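You operate a simulated robot arm through the tools that you are given. There is no shell and no other tool. Be economical: measure what you need, move in short steps, check, and stop when the job is done.

Carry out the task below with a simulated two-armed robot. There is one attempt and no reset: what you move stays moved.

Task
Put the scrub pad on the white folding table away on the shelf under the bench. Take the red wax tin on the white folding table and put it away on the open shelf of the grey cabinet. Close the candles drawer. Close the paper drawer. Press the reset button two times. Put the small green box on the pale folding table away on the shelf three of the board shelving. Take the brass bell on the socket bench and put it away on the shelf two of the steel post shelving. Put the brown album on the shelf under the sockets. Lift the waste bin lid open. Do these in any order. Set down upright: small green box.

Only the result counts: the job must be done as asked and must still hold three seconds after the hand-in. Knocking over, shifting, dropping, spilling or breaking anything else fails it. Lids that push on must go on centred and level and be pressed home; caps that screw on are set level and turned clockwise until they are tight.

Robot
Two 6-joint arms with two-finger parallel grippers on one trunk, on a base that drives. Base frame: it is fixed to the floor where the robot stands at the start and does not move with it; the origin is under the middle of the robot, x ahead of it, y to its left, z up. Units: m, rad, N and s.
The left shoulder is at the start at [0.06, 0.187, 1.047], the right one opposite. With the tool pointing down near the work surface each hand reaches from about 0.24 to 0.62 m from the robot's upright axis, wherever it stands, measured 20 degrees to its own side. Places, roughly: brass bell (15x12x12 cm) [5.7, 1.6, 0.8]; brown album (15x15x3 cm) [5.8, 0.9, 0.8]; candles drawer [1.9, -1.6, 0.3]; open shelf of the grey cabinet (50x16 cm) [4, 4.76, 0.12]; paper drawer [1.9, -1.6, 0.7]; red wax tin [1.5, 0, 0.75]; reset button [3.5, 3.3, 0.8]; scrub pad (9x7x3 cm) [0.5, -0.1, 0.8]; shelf three of the board shelving [0.3, -1.8, 0.8]; shelf two of the steel post shelving [-2.1, 3.7, 0.9]; shelf under the bench (22x90 cm) [5.74, -0.3, 0.32]; shelf under the sockets [5.8, 1.1, 0.4]; small green box [4.25, 2.75, 0.75]; waste bin lid [5, -1.8, 0.3]. Payload 1.57 kg a hand.
The tool frame of a hand sits at the grasp point between the pads (the TCP): z along the fingers, y along the line on which they close. The tips reach 0.03 m beyond it. The gripper opens to 0.11 m. The fingers are 0.024 m wide and 0.012 m thick; the gripper's body (0.048 by 0.112 m) begins 0.078 m behind the TCP.
Orientation is told as [roll, pitch, yaw] about the base's x, y, z axes, in that order, counted from this pose: with the fingers straight down and closing along the base's y, the tool's x points along the base's -x, its y along +y and its z along -z.

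Tools
- The arms move only by the tool play_rows. It takes "left_rows", "right_rows" or both (then of equal length, played together; a hand with none holds still); each is a list of rows, each a list of 3 entries, a list of its own where there are three numbers: the closure, from 0 (fully open) to 1 (shut), then the shift along the tool's x, y, z in units of 400 mm (1.0 is 400 mm), then the turn, a rotation vector about the tool's x, y, z in units of 90 degrees (1.0 is 90 degrees). In form: [[fingers, [dx, dy, dz], [rx, ry, rz]], ...]. A call has 1 to 10 rows; each row is the pose to reach, as a shift and turn from the pose commanded when the call began, along the tool's axes at that moment. A call with a number of a shift or a turn outside -1 to 1 is refused whole. A row lasts 0.2 s, in which the tool goes at most 0.05 m and 0.15 rad; a call with a longer step from one row to the next is refused whole, and so is a gripper value outside its range. Where a pose cannot be reached the arm comes as near as it can. A force on the tool above 40 N (or 10 N above the force at the start of the call, whichever is more), or a blocked arm, ends the call early, and 0.2 s more pass. Each finger travels about 0.153 m/s and halts on what it meets, pressing with about 32 N; the grip force reading is that of the motor and also rises with nothing between the fingers. The clock runs only during rows and for 0.2 s after the last one: add rows that repeat a pose to give the fingers time. It gives the time, the measured TCP pose, the force on the tool (base axes), the opening and the grip force at its end, in the units of the frame above (readings bear some noise), with the torque about the TCP (base axes, N m) and any sound that the robot's microphone picked up.
- Cameras (640 x 400 px; columns grow to the right, rows downward): "scene" is now at [0.0132, -0.016, 1.5856]; the picture's right is [-0.22, -0.98, 0.00], its down [-0.78, 0.18, -0.61] and it looks along [0.59, -0.13, -0.80] (base axes); focal length 262 px, centre (320, 200). "left" rides on the left gripper at [0.07, -0.016, -0.141] in its tool frame; the picture's right is [0.23, 0.97, 0.00], its down [-0.86, 0.20, -0.48] and it looks along [-0.47, 0.11, 0.88] (tool axes); focal length 222 px, centre (320, 200). "right" rides on the right gripper at [0.07, 0.016, -0.141] in its tool frame; the picture's right is [-0.23, 0.97, 0.00], its down [-0.86, -0.20, -0.48] and it looks along [-0.47, -0.11, 0.88] (tool axes); focal length 222 px, centre (320, 200). There is no depth. A picture from a camera that has moved, and an enlarged one, comes with that camera's place and axes in the base frame and with its lens.
- grab_frame(camera): a new picture of that camera. No time passes.
- raise_lower(by): slides the trunk up (or, below 0, down) by that many m; the arms and the scene camera ride with it, the base frame stays. It gives what a move gives, with no picture.
- base_move(legs): drives the robot by 1 to 6 legs, each [ahead, left, turn to the left] in m, m and rad, along the robot's own axes; the way and the turn of a leg run together, so that a leg with both is an arc; at most 1.5 m and 3.142 rad a leg. The arms and the cameras ride along, it lands a little off, and it stops where it bumps. It gives what a move gives.
- aim_head(pan, tilt): turns the head with the scene camera to pan (to the left, within 1.501 rad either way) and tilt (down, from -0.506 to 1.204), counted from straight ahead of the robot. It gives what a move gives.
- zoom(camera, box): a new picture of the part [left, top, right, bottom] of that camera's present view, enlarged. No time passes.
- sign_off(): hands the job in; it is judged then, once.

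Go step by step. Nothing tells you exact positions but the pictures and the camera data: compare them with the known pose of the tool, close in by small moves and look again before you grip or let go. The budget is 207 turns and 202 pictures, counting those below and the enlarged ones. Unless the task says otherwise, let go and move clear before handing in.

The tools are called by a JSON object that holds its "api" and its "payload". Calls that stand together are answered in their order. play_rows: Moves the arms, as the interface text tells. Its arguments: {"type":"object","properties":{"left_rows":{"type":"array"},"right_rows":{"type":"array"}},"required":[]} The other tools are called the same way: raise_lower (by) slides the trunk up or down; base_move (legs) drives the base; aim_head (pan, tilt) turns the head that bears the scene camera; grab_frame (camera) takes a picture; zoom (camera, box) takes an enlarged picture of a part of a camera's view; sign_off () hands the job in.

At the start:

```text
time: 0.0
left_eef_pos: [0.403, 0.0596, 0.9594]
left_tcp_rot: [0.0, -0.001, 0.0]
left_force: [0.9, 0.0, 0.3]
left_torque: [-0.01, -0.01, 0.01]
left_gripper_width: 0.1102
left_gripper_force: 0.0
right_eef_pos: [0.3639, -0.181, 0.9896]
right_tcp_rot: [-0.001, -0.001, -0.001]
right_force: [0.2, 0.2, 0.6]
right_torque: [0.03, 0.03, -0.03]
right_gripper_width: 0.1099
right_gripper_force: 0.0
trunk travel left (down, up): [-0.675, 0.315]
robot x, y, heading: [0.0022, -0.0025, -0.003]
head pan, tilt: [-0.223, 0.92]
```

scene: 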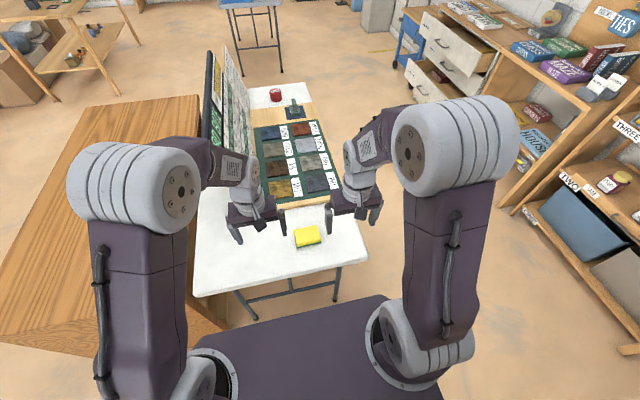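
right: 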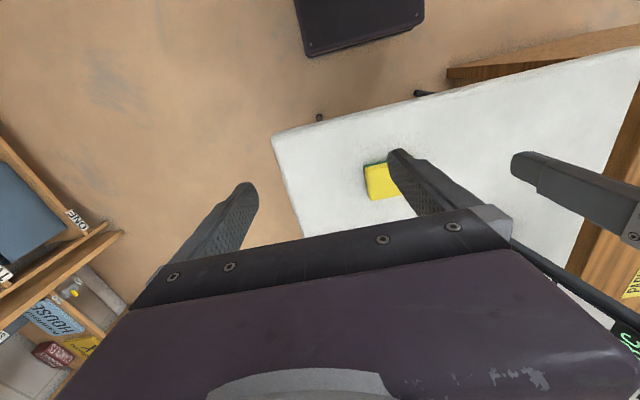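
left: 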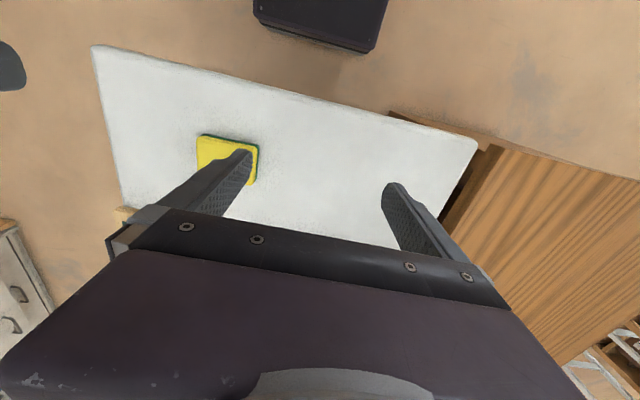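

I see the yellow scrub pad on the white table just ahead, near [0.47, -0.07]. I'll enlarge the views to judge its pose before gripping with the right hand.

{"api": "zoom", "payload": {"camera": "scene", "box": [240, 180, 400, 280]}}

{"api": "zoom", "payload": {"camera": "right", "box": [300, 130, 460, 230]}}

```text
4.00 times, centred on (320, 230) of scene
camera zoom: at [0.0132, -0.016, 1.5856], right [-0.22, -0.98, 0.0], down [-0.78, 0.18, -0.61], along [0.59, -0.13, -0.8], focal length 1049 px, centre (320, 80)
```

zoom: 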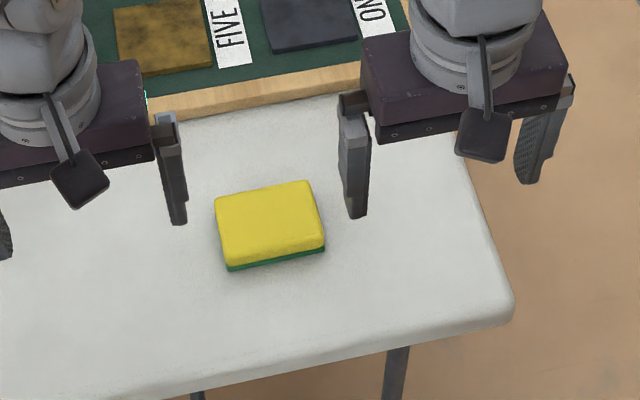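

```text
4.00 times, centred on (380, 180) of right
camera zoom: at [0.293, -0.1649, 1.1307], right [0.23, 0.97, 0.0], down [0.86, -0.2, 0.48], along [0.47, -0.11, -0.88], focal length 888 px, centre (80, 280)
```

zoom: 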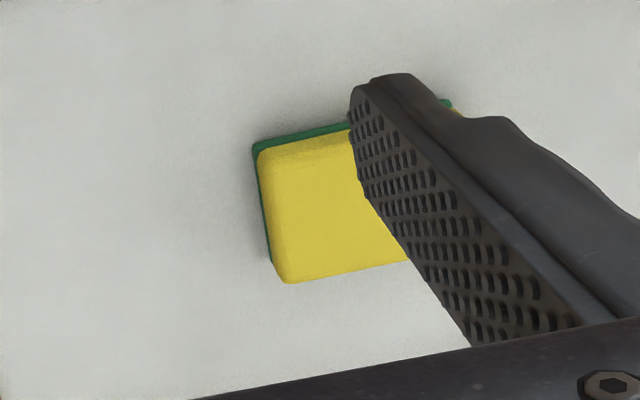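

The pad is aligned with the base, centre about [0.47, -0.07], top near z 0.76. Before moving I'll survey the room with the head.

{"api": "aim_head", "payload": {"pan": 0.0, "tilt": 0.3}}

```text
time: 1.0
left_eef_pos: [0.4022, 0.0593, 0.9602]
left_tcp_rot: [-0.001, 0.0, 0.002]
left_force: [0.7, -0.4, -0.2]
left_torque: [0.01, 0.01, 0.01]
left_gripper_width: 0.1099
left_gripper_force: 0.2
right_eef_pos: [0.3643, -0.1821, 0.9893]
right_tcp_rot: [0.001, -0.001, 0.001]
right_force: [0.4, -0.3, 0.7]
right_torque: [-0.04, 0.01, 0.02]
right_gripper_width: 0.1098
right_gripper_force: 0.1
trunk travel left (down, up): [-0.675, 0.315]
robot x, y, heading: [0.0001, 0.0002, -0.001]
head pan, tilt: [0.0, 0.3]
```

{"api": "grab_frame", "payload": {"camera": "scene"}}

{"api": "aim_head", "payload": {"pan": 0.9, "tilt": 0.3}}

{"api": "grab_frame", "payload": {"camera": "scene"}}

{"api": "aim_head", "payload": {"pan": -0.9, "tilt": 0.4}}

{"api": "grab_frame", "payload": {"camera": "scene"}}

{"api": "aim_head", "payload": {"pan": 1.5, "tilt": 0.3}}

{"api": "grab_frame", "payload": {"camera": "scene"}}

```text
196 pictures are left
camera scene: at [0.034, 0.0004, 1.6392], right [0.0, -1.0, 0.0], down [-0.3, 0.0, -0.95], along [0.95, 0.0, -0.3], focal length 262 px, centre (320, 200)
```

scene: 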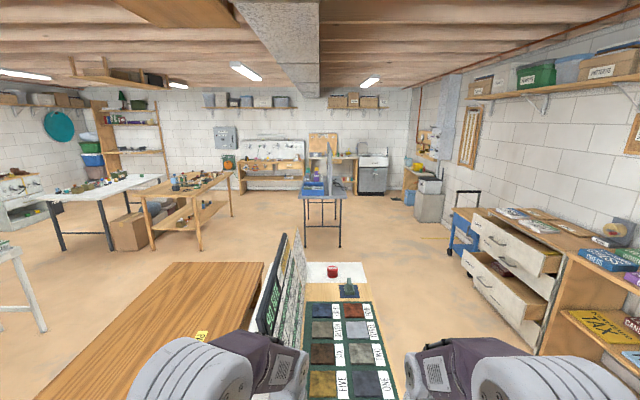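

```text
time: 2.2
left_eef_pos: [0.4026, 0.0602, 0.9613]
left_tcp_rot: [-0.001, -0.001, 0.001]
left_force: [0.0, 0.3, 0.2]
left_torque: [-0.03, 0.04, -0.03]
left_gripper_width: 0.11
left_gripper_force: 0.0
right_eef_pos: [0.3629, -0.1825, 0.9892]
right_tcp_rot: [0.001, 0.001, 0.001]
right_force: [0.6, -1.1, 0.5]
right_torque: [-0.01, 0.04, -0.01]
right_gripper_width: 0.1101
right_gripper_force: 0.1
trunk travel left (down, up): [-0.675, 0.315]
robot x, y, heading: [0.0052, -0.0002, -0.001]
head pan, tilt: [0.901, 0.3]
```

```text
195 pictures are left
camera scene: at [-0.0013, 0.0736, 1.6393], right [0.78, -0.62, 0.0], down [-0.18, -0.23, -0.96], along [0.59, 0.75, -0.3], focal length 262 px, centre (320, 200)
```

scene: 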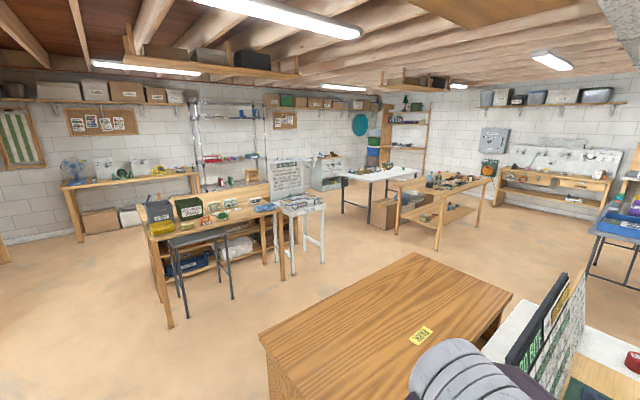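

```text
time: 4.0
left_eef_pos: [0.4018, 0.0593, 0.9606]
left_tcp_rot: [0.0, 0.0, 0.001]
left_force: [0.5, 0.2, 0.4]
left_torque: [-0.04, 0.0, 0.01]
left_gripper_width: 0.1101
left_gripper_force: 0.0
right_eef_pos: [0.3622, -0.1817, 0.9897]
right_tcp_rot: [0.0, 0.002, 0.001]
right_force: [0.0, -0.2, 0.5]
right_torque: [0.0, 0.01, -0.02]
right_gripper_width: 0.11
right_gripper_force: 0.0
trunk travel left (down, up): [-0.675, 0.315]
robot x, y, heading: [-0.0024, -0.0001, 0.004]
head pan, tilt: [-0.901, 0.4]
```

```text
194 pictures are left
camera scene: at [-0.0018, -0.0721, 1.6301], right [-0.78, -0.62, 0.0], down [-0.24, 0.3, -0.92], along [0.57, -0.72, -0.39], focal length 262 px, centre (320, 200)
```

scene: 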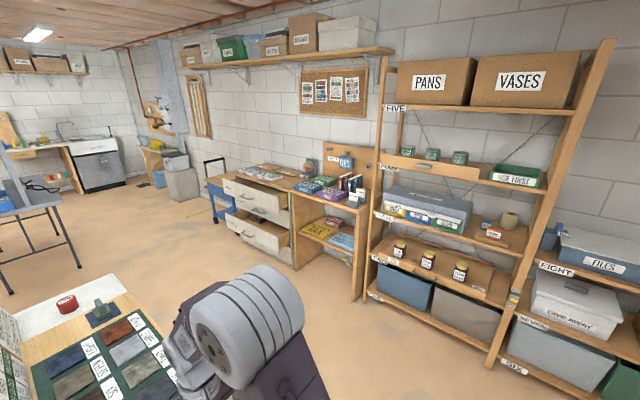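

```text
time: 6.2
left_eef_pos: [0.4019, 0.06, 0.9605]
left_tcp_rot: [0.0, 0.001, 0.002]
left_force: [-0.2, 0.1, -0.1]
left_torque: [0.04, 0.02, 0.03]
left_gripper_width: 0.1101
left_gripper_force: 0.0
right_eef_pos: [0.363, -0.1808, 0.9913]
right_tcp_rot: [-0.001, -0.001, 0.0]
right_force: [0.0, 0.5, -1.2]
right_torque: [-0.03, 0.01, 0.0]
right_gripper_width: 0.1097
right_gripper_force: 0.0
trunk travel left (down, up): [-0.675, 0.315]
robot x, y, heading: [-0.0019, -0.0004, -0.002]
head pan, tilt: [1.499, 0.3]
```

```text
193 pictures are left
camera scene: at [-0.0526, 0.0936, 1.6393], right [1.0, -0.07, 0.0], down [-0.02, -0.29, -0.96], along [0.07, 0.95, -0.3], focal length 262 px, centre (320, 200)
```

scene: 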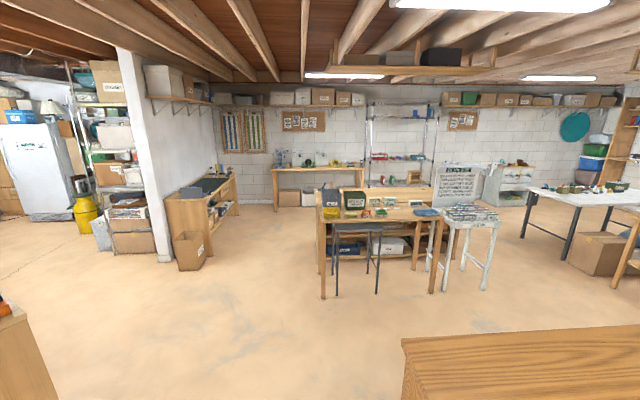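

Room map is clear. First grip the scrub pad with the right hand tilted 45° forward (so I can later set it flat on the low shelf); the left hand moves aside.

{"api": "play_rows", "payload": {"right_rows": [[0, [-0.015, 0.046, 0.046], [0, -0.083, 0]], [0, [-0.03, 0.092, 0.092], [0, -0.167, 0]], [0, [-0.046, 0.139, 0.138], [0, -0.25, 0]], [0, [-0.062, 0.185, 0.183], [0, -0.333, 0]], [0, [-0.077, 0.231, 0.229], [0, -0.417, 0]], [0, [-0.0925, 0.2775, 0.275], [0, -0.5, 0]], [0, [-0.0925, 0.2775, 0.275], [0, -0.5, 0]]], "left_rows": [[0, [0.017, 0.079, -0.025], [0, 0, 0]], [0, [0.033, 0.158, -0.05], [0, 0, 0]], [0, [0.05, 0.237, -0.075], [0, 0, 0]], [0, [0.067, 0.317, -0.1], [0, 0, 0]], [0, [0.083, 0.396, -0.125], [0, 0, 0]], [0, [0.1, 0.475, -0.15], [0, 0, 0]], [0, [0.1, 0.475, -0.15], [0, 0, 0]]]}}

{"api": "aim_head", "payload": {"pan": -0.15, "tilt": 0.95}}

{"api": "grab_frame", "payload": {"camera": "scene"}}

{"api": "grab_frame", "payload": {"camera": "right"}}

```text
time: 7.8
left_eef_pos: [0.3605, 0.2506, 1.0194]
left_tcp_rot: [0.0, 0.0, -0.001]
left_force: [0.0, -0.2, -0.3]
left_torque: [0.0, -0.03, 0.0]
left_gripper_width: 0.1101
left_gripper_force: 0.1
right_eef_pos: [0.4053, -0.0649, 0.8863]
right_tcp_rot: [-0.003, -0.779, 0.002]
right_force: [0.2, -0.2, 0.0]
right_torque: [-0.01, -0.03, 0.01]
right_gripper_width: 0.1099
right_gripper_force: 0.0
right hand out of reach, approached as far as the arm can: row 3, 4, 6, 7
trunk travel left (down, up): [-0.675, 0.315]
robot x, y, heading: [0.0058, -0.0009, -0.0]
head pan, tilt: [1.499, 0.3]
```

```text
time: 9.5
left_eef_pos: [0.3605, 0.2511, 1.0209]
left_tcp_rot: [0.0, 0.0, 0.0]
left_force: [0.1, 0.3, 0.7]
left_torque: [0.0, -0.01, 0.0]
left_gripper_width: 0.11
left_gripper_force: 0.0
right_eef_pos: [0.4057, -0.0646, 0.8859]
right_tcp_rot: [-0.004, -0.778, 0.0]
right_force: [0.1, -0.4, 0.3]
right_torque: [-0.02, 0.05, -0.01]
right_gripper_width: 0.1102
right_gripper_force: 0.1
trunk travel left (down, up): [-0.675, 0.315]
robot x, y, heading: [0.0015, 0.0003, -0.001]
head pan, tilt: [-0.15, 0.949]
```

```text
192 pictures are left
camera scene: at [0.0126, -0.0103, 1.5834], right [-0.15, -0.99, 0.0], down [-0.8, 0.12, -0.58], along [0.58, -0.09, -0.81], focal length 262 px, centre (320, 200)
```

scene: 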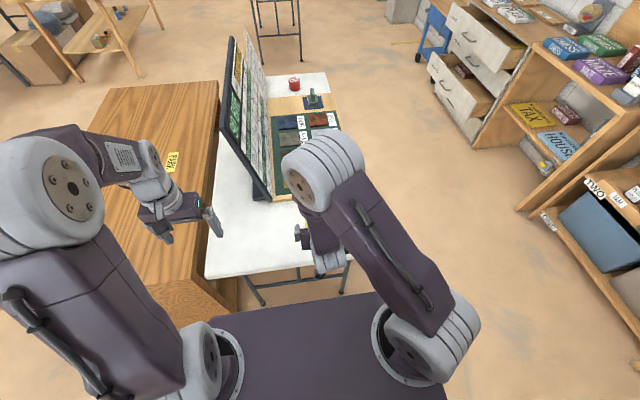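

```text
191 pictures are left
camera right: at [0.2566, -0.0471, 0.9373], right [0.16, 0.97, 0.16], down [0.27, -0.2, 0.94], along [0.95, -0.11, -0.3], focal length 222 px, centre (320, 200)
```

right: 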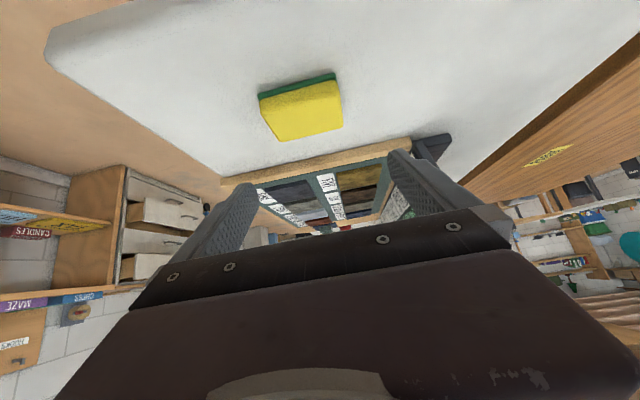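

The pad lies between the finger lines, centre about [0.473, -0.072], table at z≈0.738. I'll descend part way and check.

{"api": "play_rows", "payload": {"right_rows": [[0, [0.02, -0.002, 0.09], [0, 0, 0]], [0, [0.04, -0.004, 0.18], [0, 0, 0]], [0, [0.058, -0.005, 0.26], [0, 0, 0]], [0, [0.058, -0.005, 0.26], [0, 0, 0]]]}}

{"api": "grab_frame", "payload": {"camera": "right"}}

```text
time: 10.5
left_eef_pos: [0.3606, 0.2511, 1.0197]
left_tcp_rot: [0.0, 0.001, -0.001]
left_force: [-0.3, 0.5, 0.6]
left_torque: [-0.03, 0.02, 0.05]
left_gripper_width: 0.11
left_gripper_force: 0.1
right_eef_pos: [0.4639, -0.0639, 0.7962]
right_tcp_rot: [0.0, -0.784, 0.0]
right_force: [-0.3, 0.1, 0.2]
right_torque: [0.0, 0.01, 0.0]
right_gripper_width: 0.1098
right_gripper_force: 0.0
right hand out of reach, approached as far as the arm can: row 1, 2
trunk travel left (down, up): [-0.675, 0.315]
robot x, y, heading: [0.002, 0.0001, -0.003]
head pan, tilt: [-0.15, 0.949]
```

```text
190 pictures are left
camera right: at [0.3134, -0.0486, 0.8464], right [0.16, 0.97, 0.16], down [0.27, -0.2, 0.94], along [0.95, -0.11, -0.29], focal length 222 px, centre (320, 200)
```

right: 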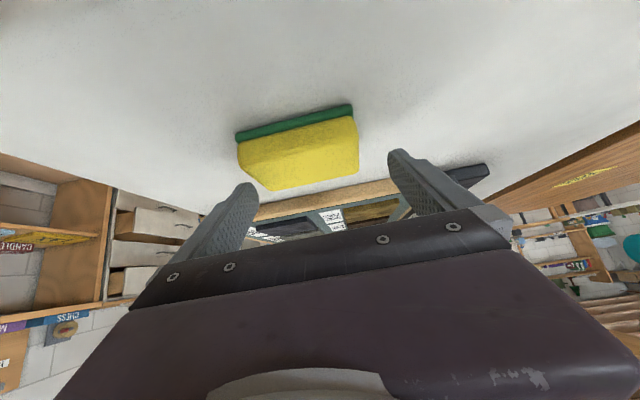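

The pad centre is about [0.483, -0.075]. Shift right 1 cm, go down to z≈0.772 and close.

{"api": "play_rows", "payload": {"right_rows": [[0, [0.0, -0.027, 0.0], [0, 0, 0]], [0, [0.021, -0.027, 0.06], [0, 0, 0]], [0, [0.021, -0.027, 0.06], [0, 0, 0]], [1, [0.021, -0.027, 0.06], [0, 0, 0]], [1, [0.021, -0.027, 0.06], [0, 0, 0]], [1, [0.021, -0.027, 0.06], [0, 0, 0]]]}}

{"api": "grab_frame", "payload": {"camera": "right"}}

```text
time: 11.9
left_eef_pos: [0.3607, 0.2506, 1.0192]
left_tcp_rot: [0.002, 0.0, 0.0]
left_force: [0.6, 0.7, 0.0]
left_torque: [-0.04, -0.02, 0.04]
left_gripper_width: 0.11
left_gripper_force: 0.0
right_eef_pos: [0.4739, -0.0769, 0.773]
right_tcp_rot: [-0.002, -0.785, -0.001]
right_force: [-0.6, -0.7, 1.3]
right_torque: [-0.01, -0.03, -0.02]
right_gripper_width: 0.0889
right_gripper_force: 31.6
right hand out of reach, approached as far as the arm can: row 1
trunk travel left (down, up): [-0.675, 0.315]
robot x, y, heading: [-0.0016, 0.0009, -0.003]
head pan, tilt: [-0.15, 0.949]
```

```text
189 pictures are left
camera right: at [0.3251, -0.0594, 0.8239], right [0.16, 0.97, 0.16], down [0.27, -0.2, 0.94], along [0.95, -0.11, -0.29], focal length 222 px, centre (320, 200)
```

right: 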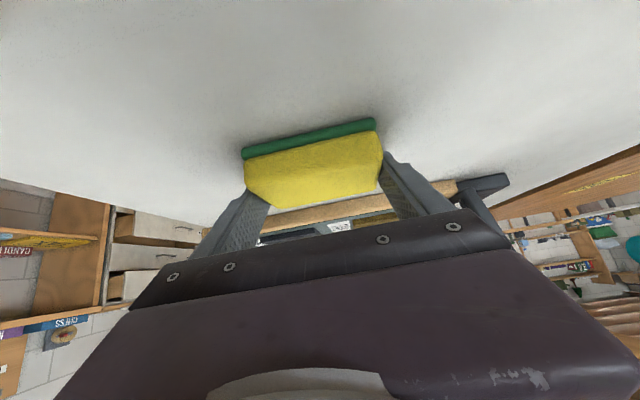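

Pad is gripped (0.089 m). Lift it straight up.

{"api": "play_rows", "payload": {"right_rows": [[1, [-0.07, 0, -0.07], [0, 0, 0]], [1, [-0.14, 0, -0.14], [0, 0, 0]], [1, [-0.21, -0.05, -0.21], [0, 0, 0]], [1, [-0.265, -0.12, -0.265], [0, 0, 0]], [1, [-0.265, -0.2, -0.265], [0, 0, 0]], [1, [-0.265, -0.25, -0.265], [0, 0, 0]], [1, [-0.265, -0.25, -0.265], [0, 0, 0]]]}}

{"api": "grab_frame", "payload": {"camera": "right"}}

{"api": "grab_frame", "payload": {"camera": "scene"}}

```text
time: 13.5
left_eef_pos: [0.3602, 0.2507, 1.0197]
left_tcp_rot: [0.001, -0.001, 0.001]
left_force: [-0.2, -0.4, -0.2]
left_torque: [-0.01, -0.01, -0.01]
left_gripper_width: 0.1098
left_gripper_force: 0.1
right_eef_pos: [0.4744, -0.1766, 0.9225]
right_tcp_rot: [-0.001, -0.786, 0.0]
right_force: [0.1, 0.1, -1.1]
right_torque: [0.03, 0.02, 0.01]
right_gripper_width: 0.0886
right_gripper_force: 31.8
trunk travel left (down, up): [-0.675, 0.315]
robot x, y, heading: [0.0017, -0.0003, -0.003]
head pan, tilt: [-0.15, 0.949]
```

```text
188 pictures are left
camera right: at [0.3248, -0.1598, 0.9734], right [0.16, 0.97, 0.16], down [0.27, -0.2, 0.94], along [0.95, -0.11, -0.29], focal length 222 px, centre (320, 200)
```

right: 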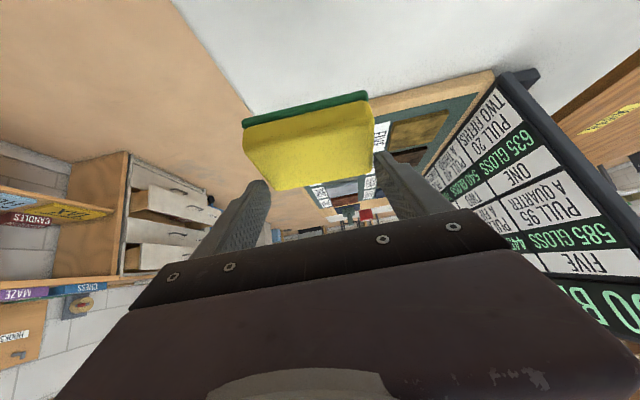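

```text
187 pictures are left
camera scene: at [0.0123, -0.0097, 1.5834], right [-0.15, -0.99, 0.0], down [-0.8, 0.12, -0.58], along [0.58, -0.09, -0.81], focal length 262 px, centre (320, 200)
```

scene: 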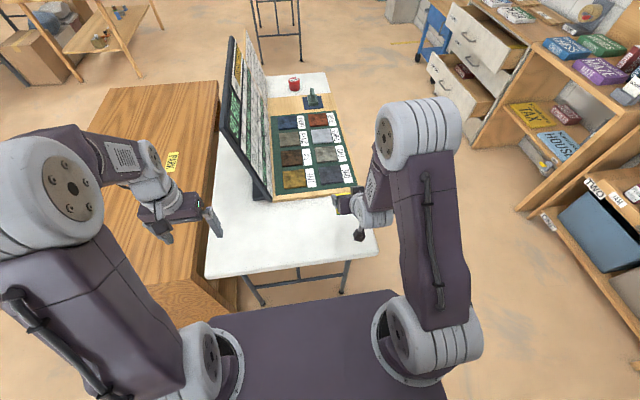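

Both arms clear. I'll back off, slide right into the aisle and drive alongside the table towards the tin and drawers.

{"api": "base_move", "payload": {"legs": [[-0.2, 0, 0], [0, -0.82, 0], [1.35, 0, 0]]}}

{"api": "aim_head", "payload": {"pan": -0.8, "tilt": 0.75}}

{"api": "grab_frame", "payload": {"camera": "scene"}}

{"api": "aim_head", "payload": {"pan": 0.9, "tilt": 0.75}}

{"api": "grab_frame", "payload": {"camera": "scene"}}

```text
time: 25.5
left_eef_pos: [1.5187, -0.5581, 1.0185]
left_tcp_rot: [0.0, 0.0, 0.013]
left_force: [0.2, -0.3, 1.0]
left_torque: [0.0, 0.0, -0.01]
left_gripper_width: 0.1101
left_gripper_force: 0.0
right_eef_pos: [1.6373, -0.9854, 0.9232]
right_tcp_rot: [0.001, -0.785, 0.013]
right_force: [0.6, -0.2, -0.8]
right_torque: [0.01, -0.02, 0.04]
right_gripper_width: 0.0885
right_gripper_force: 32.0
trunk travel left (down, up): [-0.675, 0.315]
robot x, y, heading: [1.159, -0.8187, 0.012]
head pan, tilt: [-0.15, 0.949]
```

```text
time: 26.5
left_eef_pos: [1.5174, -0.5589, 1.0201]
left_tcp_rot: [0.0, 0.0, 0.011]
left_force: [-0.4, -0.5, -0.3]
left_torque: [0.02, 0.02, 0.01]
left_gripper_width: 0.1099
left_gripper_force: 0.1
right_eef_pos: [1.6371, -0.9847, 0.9229]
right_tcp_rot: [0.0, -0.786, 0.011]
right_force: [-0.4, 0.1, -0.7]
right_torque: [0.0, 0.01, -0.02]
right_gripper_width: 0.0884
right_gripper_force: 31.9
trunk travel left (down, up): [-0.675, 0.315]
robot x, y, heading: [1.1601, -0.8113, 0.013]
head pan, tilt: [-0.799, 0.75]
```

```text
186 pictures are left
camera scene: at [1.1592, -0.8734, 1.5989], right [-0.71, -0.71, 0.0], down [-0.48, 0.48, -0.73], along [0.52, -0.52, -0.68], focal length 262 px, centre (320, 200)
```

scene: 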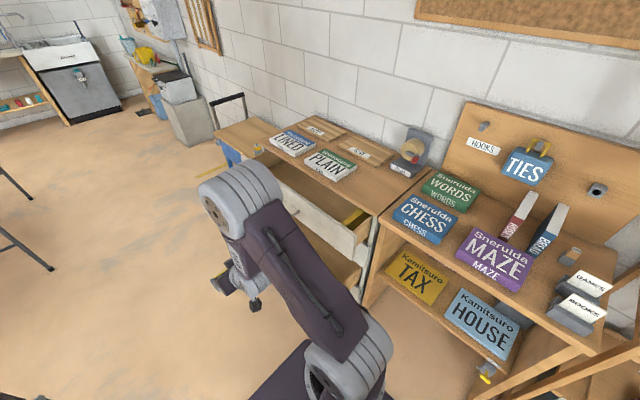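

```text
time: 28.3
left_eef_pos: [1.5169, -0.5593, 1.0192]
left_tcp_rot: [0.002, 0.0, 0.012]
left_force: [0.7, -0.5, 0.5]
left_torque: [0.02, -0.01, 0.01]
left_gripper_width: 0.11
left_gripper_force: 0.0
right_eef_pos: [1.6371, -0.9852, 0.9232]
right_tcp_rot: [0.001, -0.786, 0.013]
right_force: [-0.2, -0.1, 0.5]
right_torque: [0.04, 0.02, -0.01]
right_gripper_width: 0.0886
right_gripper_force: 31.7
trunk travel left (down, up): [-0.675, 0.315]
robot x, y, heading: [1.1574, -0.8171, 0.012]
head pan, tilt: [0.901, 0.75]
```

```text
185 pictures are left
camera scene: at [1.1513, -0.7492, 1.5989], right [0.79, -0.61, 0.0], down [-0.42, -0.54, -0.73], along [0.45, 0.58, -0.68], focal length 262 px, centre (320, 200)
```

scene: 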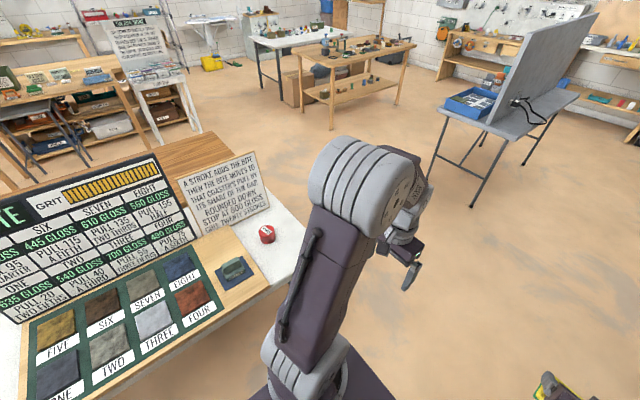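

The tin is near [1.40, -0.06]; the open drawer fronts are near y≈-1.42. I'll stand facing the drawers and look at them closely before pushing with the empty left hand.

{"api": "base_move", "payload": {"legs": [[0.45, 0.12, 0], [0, 0, -1.58]]}}

{"api": "aim_head", "payload": {"pan": 0.2, "tilt": 0.75}}

{"api": "grab_frame", "payload": {"camera": "scene"}}

```text
time: 34.9
left_eef_pos: [1.8579, -1.0488, 1.0201]
left_tcp_rot: [0.0, 0.0, -1.57]
left_force: [0.3, 0.0, -0.2]
left_torque: [0.02, -0.05, 0.04]
left_gripper_width: 0.11
left_gripper_force: 0.1
right_eef_pos: [1.4311, -1.1623, 0.9231]
right_tcp_rot: [0.0, -0.783, -1.569]
right_force: [-0.4, -0.9, -0.2]
right_torque: [0.03, 0.01, 0.0]
right_gripper_width: 0.0883
right_gripper_force: 31.8
trunk travel left (down, up): [-0.675, 0.315]
robot x, y, heading: [1.6086, -0.6894, -1.568]
head pan, tilt: [0.901, 0.75]
```

```text
time: 36.0
left_eef_pos: [1.858, -1.0485, 1.0197]
left_tcp_rot: [0.0, 0.0, -1.568]
left_force: [0.4, -0.4, 0.3]
left_torque: [0.01, 0.04, 0.0]
left_gripper_width: 0.11
left_gripper_force: 0.1
right_eef_pos: [1.4303, -1.1634, 0.9221]
right_tcp_rot: [0.0, -0.785, -1.569]
right_force: [0.4, -0.1, 0.5]
right_torque: [-0.01, 0.0, 0.0]
right_gripper_width: 0.0884
right_gripper_force: 32.0
trunk travel left (down, up): [-0.675, 0.315]
robot x, y, heading: [1.6052, -0.688, -1.571]
head pan, tilt: [0.201, 0.75]
```

```text
184 pictures are left
camera scene: at [1.6237, -0.7092, 1.5989], right [-0.98, -0.2, 0.0], down [-0.14, 0.67, -0.73], along [0.15, -0.72, -0.68], focal length 262 px, centre (320, 200)
```

scene: 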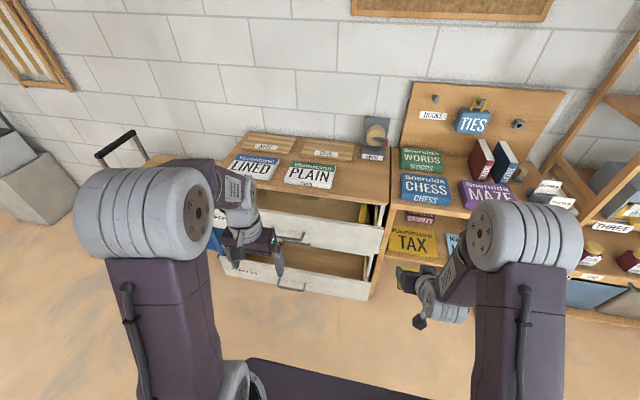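

Two drawers of the pale chest are pulled out. I'll enlarge to read their labels.

{"api": "zoom", "payload": {"camera": "scene", "box": [200, 120, 420, 310]}}

{"api": "raise_lower", "payload": {"by": -0.35}}

{"api": "grab_frame", "payload": {"camera": "scene"}}

```text
2.11 times, centred on (310, 215) of scene
camera zoom: at [1.6237, -0.7092, 1.5989], right [-0.98, -0.2, 0.0], down [-0.14, 0.67, -0.73], along [0.15, -0.72, -0.68], focal length 552 px, centre (341, 168)
```

zoom: 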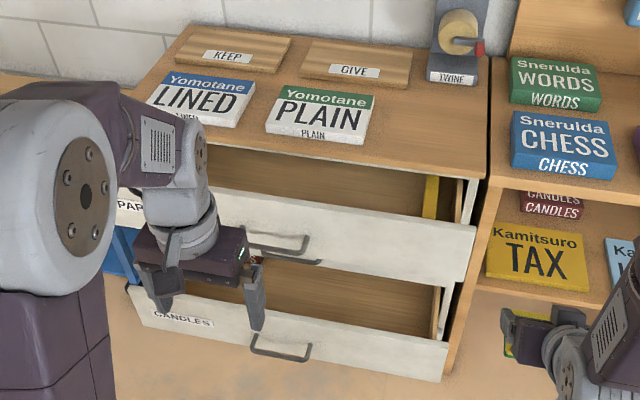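

```text
time: 39.4
left_eef_pos: [1.8588, -1.0485, 0.6686]
left_tcp_rot: [0.001, 0.0, -1.569]
left_force: [0.4, 0.8, -0.2]
left_torque: [0.0, 0.02, 0.02]
left_gripper_width: 0.1101
left_gripper_force: 0.0
right_eef_pos: [1.4317, -1.1633, 0.5733]
right_tcp_rot: [-0.001, -0.786, -1.57]
right_force: [-0.3, 0.0, -0.1]
right_torque: [-0.01, -0.03, 0.01]
right_gripper_width: 0.0884
right_gripper_force: 31.9
trunk travel left (down, up): [-0.325, 0.665]
robot x, y, heading: [1.6064, -0.688, -1.568]
head pan, tilt: [0.201, 0.75]
```

```text
182 pictures are left
camera scene: at [1.6236, -0.7091, 1.249], right [-0.98, -0.2, 0.0], down [-0.14, 0.67, -0.73], along [0.15, -0.72, -0.68], focal length 262 px, centre (320, 200)
```

scene: 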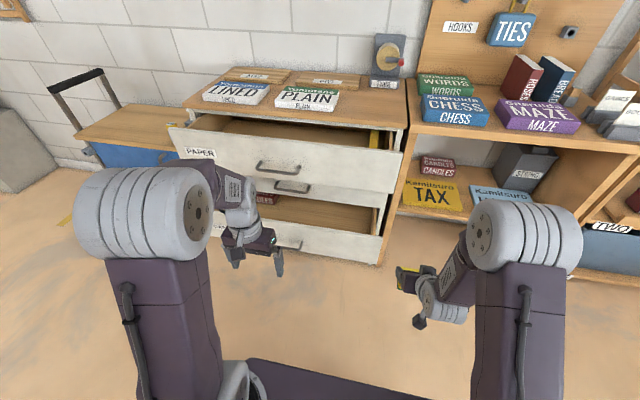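

Paper (upper, handle ≈[1.89,-1.37,0.74]) and candles (lower, handle ≈[1.89,-1.37,0.34]) are open by ~0.13 m. I'll point the closed left hand forward at the paper drawer's face beside its handle.

{"api": "play_rows", "payload": {"left_rows": [[1, [-0.0475, -0.017, -0.013], [0, -0.089, 0]], [1, [-0.095, -0.034, -0.026], [0, -0.178, 0]], [1, [-0.1425, -0.052, -0.038], [0, -0.267, 0]], [1, [-0.19, -0.069, -0.051], [0, -0.356, 0]], [1, [-0.2375, -0.086, -0.064], [0, -0.445, 0]], [1, [-0.285, -0.103, -0.077], [0, -0.534, 0]], [1, [-0.3325, -0.121, -0.089], [0, -0.623, 0]], [1, [-0.38, -0.138, -0.102], [0, -0.712, 0]], [1, [-0.4275, -0.155, -0.115], [0, -0.801, 0]], [1, [-0.475, -0.1725, -0.1275], [0, -0.89, 0]]]}}

{"api": "grab_frame", "payload": {"camera": "scene"}}

{"api": "grab_frame", "payload": {"camera": "left"}}

```text
time: 41.6
left_eef_pos: [1.845, -1.2531, 0.7495]
left_tcp_rot: [-0.273, -1.376, -1.33]
left_force: [-0.3, -0.3, 0.1]
left_torque: [0.02, -0.01, 0.02]
left_gripper_width: 0.0
left_gripper_force: 21.1
left hand out of reach, approached as far as the arm can: row 5, 6, 7, 8, 9, 10
right_eef_pos: [1.432, -1.1639, 0.572]
right_tcp_rot: [0.0, -0.783, -1.569]
right_force: [0.5, 0.3, 0.6]
right_torque: [0.0, 0.04, -0.02]
right_gripper_width: 0.0883
right_gripper_force: 31.4
trunk travel left (down, up): [-0.325, 0.665]
robot x, y, heading: [1.6038, -0.6881, -1.575]
head pan, tilt: [0.201, 0.75]
```

```text
181 pictures are left
camera scene: at [1.6238, -0.7102, 1.2489], right [-0.98, -0.2, 0.0], down [-0.14, 0.67, -0.73], along [0.15, -0.72, -0.68], focal length 262 px, centre (320, 200)
```

scene: 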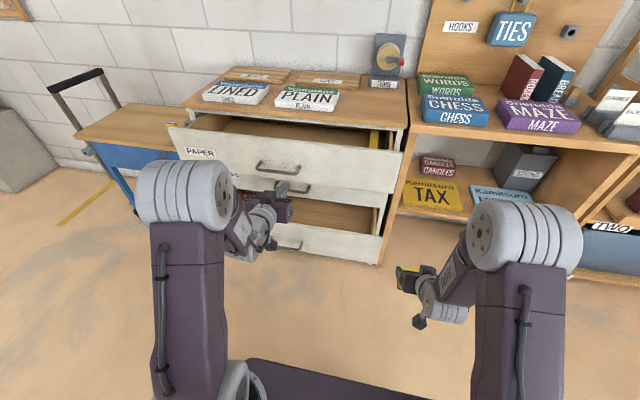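

```text
180 pictures are left
camera left: at [1.83, -1.1011, 0.7095], right [0.96, 0.02, -0.27], down [0.26, 0.3, 0.92], along [0.1, -0.95, 0.29], focal length 222 px, centre (320, 200)
```

left: 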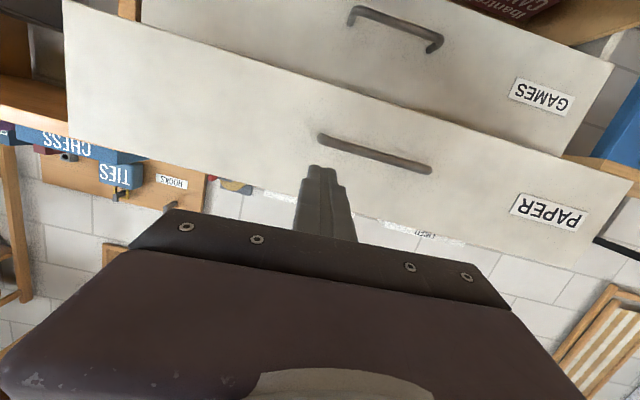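

The hand points forward, just above the paper handle's left end. I'll shift 4.5 cm to clear the handle and push forward.

{"api": "play_rows", "payload": {"left_rows": [[1, [-0.007, -0.1125, 0.002], [0, 0, 0]], [1, [-0.024, -0.11, 0.086], [0, 0, 0]], [1, [-0.04, -0.108, 0.17], [0, 0, 0]], [1, [-0.057, -0.106, 0.254], [0, 0, 0]], [1, [-0.074, -0.104, 0.338], [0, 0, 0]], [1, [-0.09, -0.102, 0.422], [0, 0, 0]], [1, [-0.107, -0.1, 0.506], [0, 0, 0]], [1, [-0.1235, -0.097, 0.59], [0, 0, 0]], [1, [-0.1235, -0.097, 0.59], [0, 0, 0]]]}}

{"api": "grab_frame", "payload": {"camera": "scene"}}

{"api": "grab_frame", "payload": {"camera": "left"}}

```text
time: 43.6
left_eef_pos: [1.8032, -1.4958, 0.758]
left_tcp_rot: [-0.276, -1.369, -1.336]
left_force: [-0.1, -0.5, 0.5]
left_torque: [0.01, 0.0, 0.01]
left_gripper_width: 0.0
left_gripper_force: 21.4
left hand out of reach, approached as far as the arm can: row 1, 2, 3, 4, 5, 6, 7, 8, 9
right_eef_pos: [1.4317, -1.1632, 0.5735]
right_tcp_rot: [-0.001, -0.786, -1.569]
right_force: [-0.1, 0.6, 0.2]
right_torque: [0.01, 0.0, 0.01]
right_gripper_width: 0.0883
right_gripper_force: 32.6
trunk travel left (down, up): [-0.325, 0.665]
robot x, y, heading: [1.6044, -0.6875, -1.57]
head pan, tilt: [0.201, 0.75]
```

```text
179 pictures are left
camera scene: at [1.6237, -0.709, 1.249], right [-0.98, -0.2, 0.0], down [-0.14, 0.67, -0.73], along [0.15, -0.72, -0.68], focal length 262 px, centre (320, 200)
```

scene: 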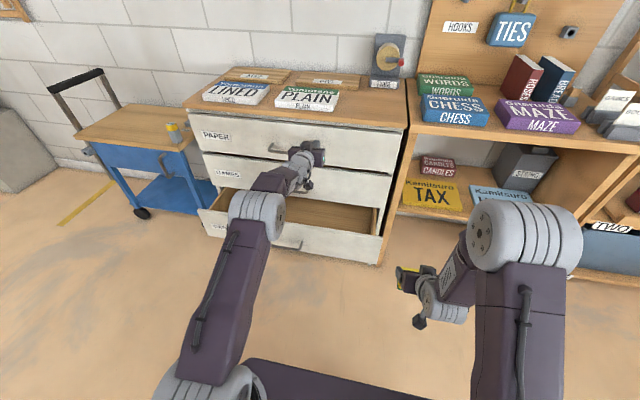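

```text
178 pictures are left
camera left: at [1.7889, -1.3428, 0.7183], right [0.96, 0.01, -0.28], down [0.26, 0.3, 0.92], along [0.09, -0.96, 0.28], focal length 222 px, centre (320, 200)
```

left: 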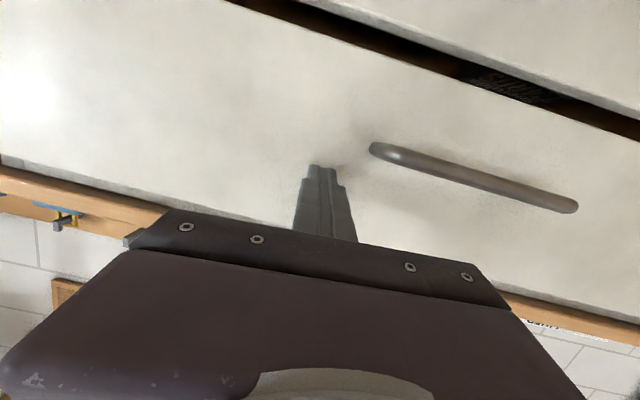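

The paper drawer is nearly flush. I'll nudge a bit further until it resists.

{"api": "play_rows", "payload": {"left_rows": [[1, [-0.01, 0.001, 0.04], [0, 0, 0]], [1, [-0.018, 0.002, 0.08], [0, 0, 0]], [1, [-0.018, 0.002, 0.08], [0, 0, 0]]]}}

{"api": "grab_frame", "payload": {"camera": "left"}}

```text
time: 44.0
left_eef_pos: [1.8028, -1.5027, 0.7584]
left_tcp_rot: [-0.259, -1.361, -1.341]
left_force: [-4.4, 53.4, 6.5]
left_torque: [-0.51, 0.24, 0.03]
left_gripper_width: 0.0
left_gripper_force: 21.8
left hand out of reach, approached as far as the arm can: row 2
right_eef_pos: [1.43, -1.157, 0.5769]
right_tcp_rot: [0.001, -0.793, -1.568]
right_force: [-0.1, -0.4, 0.1]
right_torque: [0.0, 0.01, 0.0]
right_gripper_width: 0.0885
right_gripper_force: 31.9
trunk travel left (down, up): [-0.325, 0.665]
robot x, y, heading: [1.6059, -0.6845, -1.562]
head pan, tilt: [0.201, 0.75]
stopped in row 2 (left hand): the force on the tool passed its limit at 64 N (the readings are from after the stop); the commanded pose is now the measured one
```

```text
177 pictures are left
camera left: at [1.7874, -1.3507, 0.7196], right [0.96, 0.02, -0.27], down [0.26, 0.29, 0.92], along [0.1, -0.96, 0.28], focal length 222 px, centre (320, 200)
```

left: 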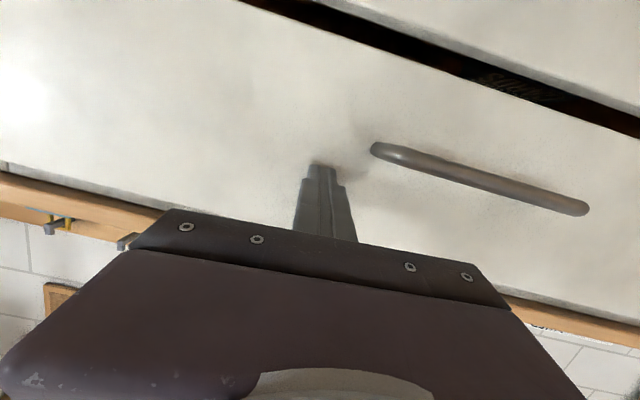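

The paper drawer is hard closed. Retract, lower the trunk, and do the same for the candles drawer.

{"api": "play_rows", "payload": {"left_rows": [[1, [0.02, -0.003, -0.102], [0, 0, 0]], [1, [0.04, -0.006, -0.204], [0, 0, 0]], [1, [0.06, -0.009, -0.306], [0, 0, 0]], [1, [0.08, -0.012, -0.408], [0, 0, 0]], [1, [0.1, -0.014, -0.51], [0, 0, 0]], [1, [0.121, -0.016, -0.61], [0, 0, 0]]]}}

{"api": "raise_lower", "payload": {"by": -0.32}}

{"api": "grab_frame", "payload": {"camera": "left"}}

{"api": "grab_frame", "payload": {"camera": "scene"}}

```text
time: 45.5
left_eef_pos: [1.8353, -1.2518, 0.7509]
left_tcp_rot: [-0.222, -1.359, -1.396]
left_force: [0.0, 0.3, -0.1]
left_torque: [-0.01, -0.01, 0.03]
left_gripper_width: 0.0002
left_gripper_force: 21.3
left hand out of reach, approached as far as the arm can: row 1, 2, 3, 4, 5, 6
right_eef_pos: [1.4328, -1.1624, 0.5732]
right_tcp_rot: [0.001, -0.783, -1.566]
right_force: [1.4, -0.3, -0.5]
right_torque: [0.0, -0.01, -0.01]
right_gripper_width: 0.0884
right_gripper_force: 32.1
trunk travel left (down, up): [-0.325, 0.665]
robot x, y, heading: [1.6048, -0.6865, -1.572]
head pan, tilt: [0.201, 0.75]
```

```text
time: 48.6
left_eef_pos: [1.8337, -1.2528, 0.4304]
left_tcp_rot: [-0.222, -1.357, -1.401]
left_force: [0.0, -0.1, 0.3]
left_torque: [-0.01, 0.0, -0.03]
left_gripper_width: 0.0
left_gripper_force: 21.4
right_eef_pos: [1.4321, -1.1627, 0.2522]
right_tcp_rot: [0.001, -0.784, -1.57]
right_force: [-0.3, 0.1, -0.9]
right_torque: [0.01, 0.0, 0.01]
right_gripper_width: 0.0885
right_gripper_force: 32.2
trunk travel left (down, up): [-0.005, 0.985]
robot x, y, heading: [1.6054, -0.6882, -1.569]
head pan, tilt: [0.201, 0.75]
```

```text
176 pictures are left
camera left: at [1.8233, -1.0996, 0.3929], right [0.96, 0.0, -0.27], down [0.26, 0.28, 0.93], along [0.08, -0.96, 0.27], focal length 222 px, centre (320, 200)
```

left: 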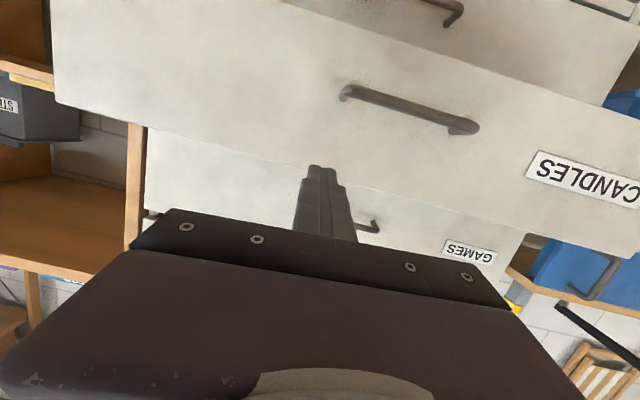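

```text
175 pictures are left
camera scene: at [1.6235, -0.7082, 0.929], right [-0.98, -0.2, 0.0], down [-0.14, 0.67, -0.73], along [0.15, -0.72, -0.68], focal length 262 px, centre (320, 200)
```

scene: 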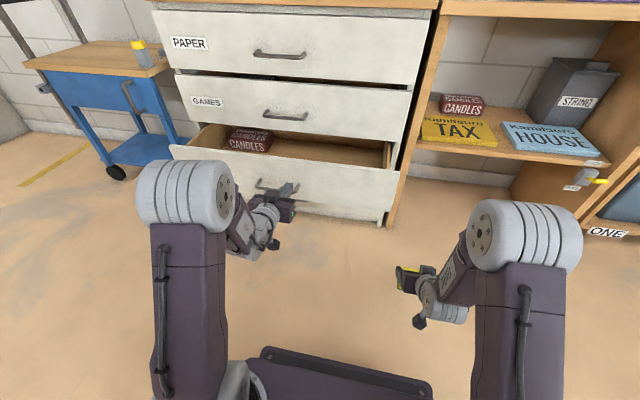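

Candles handle is at ≈[1.88, -1.37, 0.34]. I'll move down beside it and push.

{"api": "play_rows", "payload": {"left_rows": [[1, [0.095, -0.058, 0.023], [0, 0, 0]], [1, [0.19, -0.115, 0.046], [0, 0, 0]], [1, [0.171, -0.111, 0.132], [0, 0, 0]], [1, [0.153, -0.106, 0.218], [0, 0, 0]], [1, [0.134, -0.102, 0.303], [0, 0, 0]], [1, [0.116, -0.097, 0.389], [0, 0, 0]], [1, [0.098, -0.093, 0.475], [0, 0, 0]], [1, [0.079, -0.088, 0.56], [0, 0, 0]], [1, [0.061, -0.084, 0.646], [0, 0, 0]], [1, [0.055, -0.084, 0.68], [0, 0, 0]]]}}

{"api": "grab_frame", "payload": {"camera": "scene"}}

```text
time: 50.7
left_eef_pos: [1.7948, -1.5026, 0.3545]
left_tcp_rot: [-0.229, -1.348, -1.396]
left_force: [-2.8, 28.0, 7.7]
left_torque: [-0.39, 0.0, 0.04]
left_gripper_width: 0.0
left_gripper_force: 21.9
left hand out of reach, approached as far as the arm can: row 1, 2, 3, 4, 5, 6, 7, 8, 9
right_eef_pos: [1.4327, -1.1626, 0.2552]
right_tcp_rot: [0.0, -0.787, -1.566]
right_force: [-0.3, 0.5, 0.0]
right_torque: [0.02, 0.0, -0.05]
right_gripper_width: 0.0883
right_gripper_force: 32.3
trunk travel left (down, up): [-0.005, 0.985]
robot x, y, heading: [1.6075, -0.6838, -1.566]
head pan, tilt: [0.201, 0.75]
stopped in row 10 (left hand): the force on the tool passed its limit at 68 N (the readings are from after the stop); the commanded pose is now the measured one
```

```text
174 pictures are left
camera scene: at [1.6233, -0.705, 0.9292], right [-0.98, -0.21, 0.0], down [-0.14, 0.67, -0.73], along [0.15, -0.72, -0.68], focal length 262 px, centre (320, 200)
```

scene: 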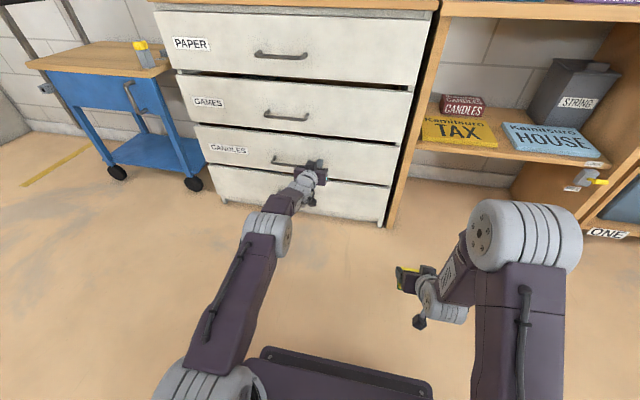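

Both drawers are closed. Retract, set the left hand to the 45° tilt, open it, and raise the trunk.

{"api": "play_rows", "payload": {"left_rows": [[1, [0.022, -0.005, -0.1], [0, 0, 0]], [1, [0.044, -0.01, -0.2], [0, 0, 0]], [1, [0.066, -0.015, -0.3], [0, 0.09, 0]], [1, [0.088, -0.02, -0.4], [0, 0.18, 0]], [1, [0.11, -0.025, -0.5], [0, 0.27, 0]], [0, [0.131, -0.03, -0.61], [0, 0.36, 0]], [0, [0.131, -0.03, -0.61], [0, 0.36, 0]]]}}

{"api": "raise_lower", "payload": {"by": 0.67}}

```text
time: 52.3
left_eef_pos: [1.7947, -1.2538, 0.3528]
left_tcp_rot: [-0.072, -0.782, -1.564]
left_force: [-0.3, 0.3, 0.0]
left_torque: [-0.01, 0.01, 0.01]
left_gripper_width: 0.1101
left_gripper_force: 0.0
left hand out of reach, approached as far as the arm can: row 1, 2, 3, 4
right_eef_pos: [1.4335, -1.1623, 0.2521]
right_tcp_rot: [-0.001, -0.785, -1.566]
right_force: [-0.2, -1.1, -0.5]
right_torque: [-0.01, 0.01, -0.01]
right_gripper_width: 0.0882
right_gripper_force: 31.6
trunk travel left (down, up): [-0.005, 0.985]
robot x, y, heading: [1.6064, -0.689, -1.572]
head pan, tilt: [0.201, 0.75]
```

```text
refused: 0.67 is not a number from -0.4 to 0.4
```

Raise in two steps, then turn to face the table.

{"api": "raise_lower", "payload": {"by": 0.4}}

{"api": "raise_lower", "payload": {"by": 0.27}}

{"api": "base_move", "payload": {"legs": [[0, 0, 3.14]]}}

{"api": "aim_head", "payload": {"pan": 0.2, "tilt": 0.95}}

{"api": "grab_frame", "payload": {"camera": "scene"}}

{"api": "grab_frame", "payload": {"camera": "left"}}

```text
time: 56.1
left_eef_pos: [1.7942, -1.2546, 0.7528]
left_tcp_rot: [-0.073, -0.784, -1.566]
left_force: [-0.2, 0.3, -0.2]
left_torque: [0.0, 0.05, 0.02]
left_gripper_width: 0.1101
left_gripper_force: 0.2
right_eef_pos: [1.4315, -1.1641, 0.6532]
right_tcp_rot: [-0.001, -0.786, -1.567]
right_force: [0.0, -0.7, -0.6]
right_torque: [-0.03, 0.02, 0.02]
right_gripper_width: 0.0883
right_gripper_force: 31.4
trunk travel left (down, up): [-0.405, 0.585]
robot x, y, heading: [1.6058, -0.6835, -1.566]
head pan, tilt: [0.201, 0.75]
```

```text
time: 58.9
left_eef_pos: [1.7955, -1.255, 1.0232]
left_tcp_rot: [-0.072, -0.783, -1.567]
left_force: [0.2, 0.2, 0.3]
left_torque: [-0.01, -0.01, -0.03]
left_gripper_width: 0.1099
left_gripper_force: 0.0
right_eef_pos: [1.4328, -1.1638, 0.9225]
right_tcp_rot: [0.0, -0.786, -1.564]
right_force: [0.1, 0.0, -1.1]
right_torque: [0.01, 0.01, -0.01]
right_gripper_width: 0.0883
right_gripper_force: 31.8
trunk travel left (down, up): [-0.675, 0.315]
robot x, y, heading: [1.6064, -0.6865, -1.566]
head pan, tilt: [0.201, 0.75]
```

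```text
time: 66.6
left_eef_pos: [1.4254, -0.1173, 1.0234]
left_tcp_rot: [-0.072, -0.784, 1.563]
left_force: [-0.3, 0.4, -0.2]
left_torque: [-0.03, 0.02, 0.03]
left_gripper_width: 0.1104
left_gripper_force: 0.1
right_eef_pos: [1.785, -0.213, 0.9228]
right_tcp_rot: [0.0, -0.785, 1.563]
right_force: [-0.1, -0.1, -0.4]
right_torque: [0.0, -0.02, -0.03]
right_gripper_width: 0.0886
right_gripper_force: 32.2
trunk travel left (down, up): [-0.675, 0.315]
robot x, y, heading: [1.6065, -0.6876, 1.563]
head pan, tilt: [0.201, 0.75]
```

```text
time: 67.3
left_eef_pos: [1.4254, -0.116, 1.0224]
left_tcp_rot: [-0.073, -0.782, 1.563]
left_force: [-0.7, -0.7, 0.1]
left_torque: [0.03, 0.01, 0.0]
left_gripper_width: 0.1099
left_gripper_force: 0.1
right_eef_pos: [1.7857, -0.213, 0.9238]
right_tcp_rot: [-0.001, -0.785, 1.564]
right_force: [0.6, 0.3, -1.1]
right_torque: [0.0, -0.03, 0.02]
right_gripper_width: 0.0882
right_gripper_force: 32.1
trunk travel left (down, up): [-0.675, 0.315]
robot x, y, heading: [1.6082, -0.6861, 1.561]
head pan, tilt: [0.201, 0.949]
```

```text
173 pictures are left
camera scene: at [1.5926, -0.675, 1.5835], right [0.98, 0.19, 0.0], down [0.16, -0.8, -0.58], along [-0.11, 0.57, -0.81], focal length 262 px, centre (320, 200)
```

scene: 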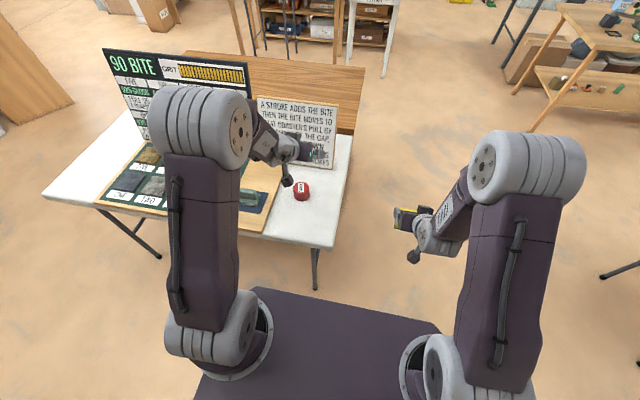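

```text
172 pictures are left
camera left: at [1.4304, -0.2671, 1.0748], right [-0.97, -0.1, -0.21], down [-0.23, 0.28, 0.93], along [-0.04, 0.95, -0.3], focal length 222 px, centre (320, 200)
```

left: 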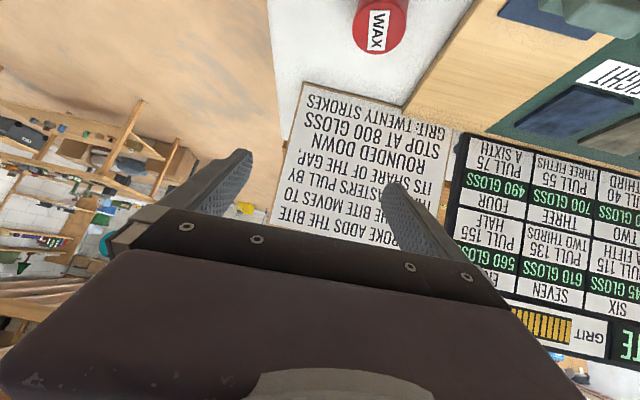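

Tin at about [1.40, -0.062], ~7 cm wide. I'll bring the open left hand down towards it, levelling its small roll error.

{"api": "play_rows", "payload": {"left_rows": [[0, [0.0675, 0.016, 0.0825], [-0.012, 0, 0]], [0, [0.135, 0.031, 0.165], [-0.023, 0, 0]], [0, [0.2025, 0.047, 0.2475], [-0.035, 0, 0]], [0, [0.27, 0.0625, 0.33], [-0.046, 0, 0]], [0, [0.27, 0.0625, 0.33], [-0.046, 0, 0]]]}}

{"api": "grab_frame", "payload": {"camera": "left"}}

{"api": "zoom", "payload": {"camera": "scene", "box": [230, 140, 390, 240]}}

```text
time: 68.5
left_eef_pos: [1.375, -0.0982, 0.8544]
left_tcp_rot: [-0.026, -0.781, 1.558]
left_force: [-0.6, -0.6, -0.2]
left_torque: [0.02, -0.01, -0.02]
left_gripper_width: 0.11
left_gripper_force: 0.0
left hand out of reach, approached as far as the arm can: row 2, 3, 4, 5
right_eef_pos: [1.7872, -0.2142, 0.9227]
right_tcp_rot: [0.001, -0.785, 1.564]
right_force: [0.8, -0.6, 0.4]
right_torque: [0.03, 0.03, 0.02]
right_gripper_width: 0.0883
right_gripper_force: 31.8
trunk travel left (down, up): [-0.675, 0.315]
robot x, y, heading: [1.6072, -0.686, 1.559]
head pan, tilt: [0.201, 0.949]
```

```text
171 pictures are left
camera left: at [1.3856, -0.2473, 0.907], right [-0.98, -0.13, -0.18], down [-0.21, 0.28, 0.94], along [-0.07, 0.95, -0.3], focal length 222 px, centre (320, 200)
```

left: 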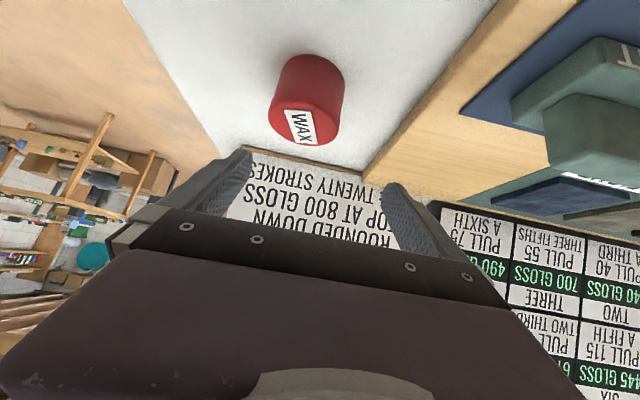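

```text
4.00 times, centred on (310, 190) of scene
camera zoom: at [1.5936, -0.6766, 1.5834], right [0.98, 0.19, 0.0], down [0.16, -0.8, -0.58], along [-0.11, 0.57, -0.81], focal length 1049 px, centre (360, 240)
```

zoom: 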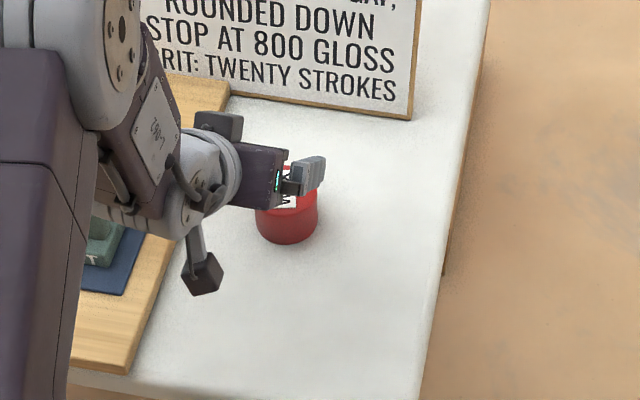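

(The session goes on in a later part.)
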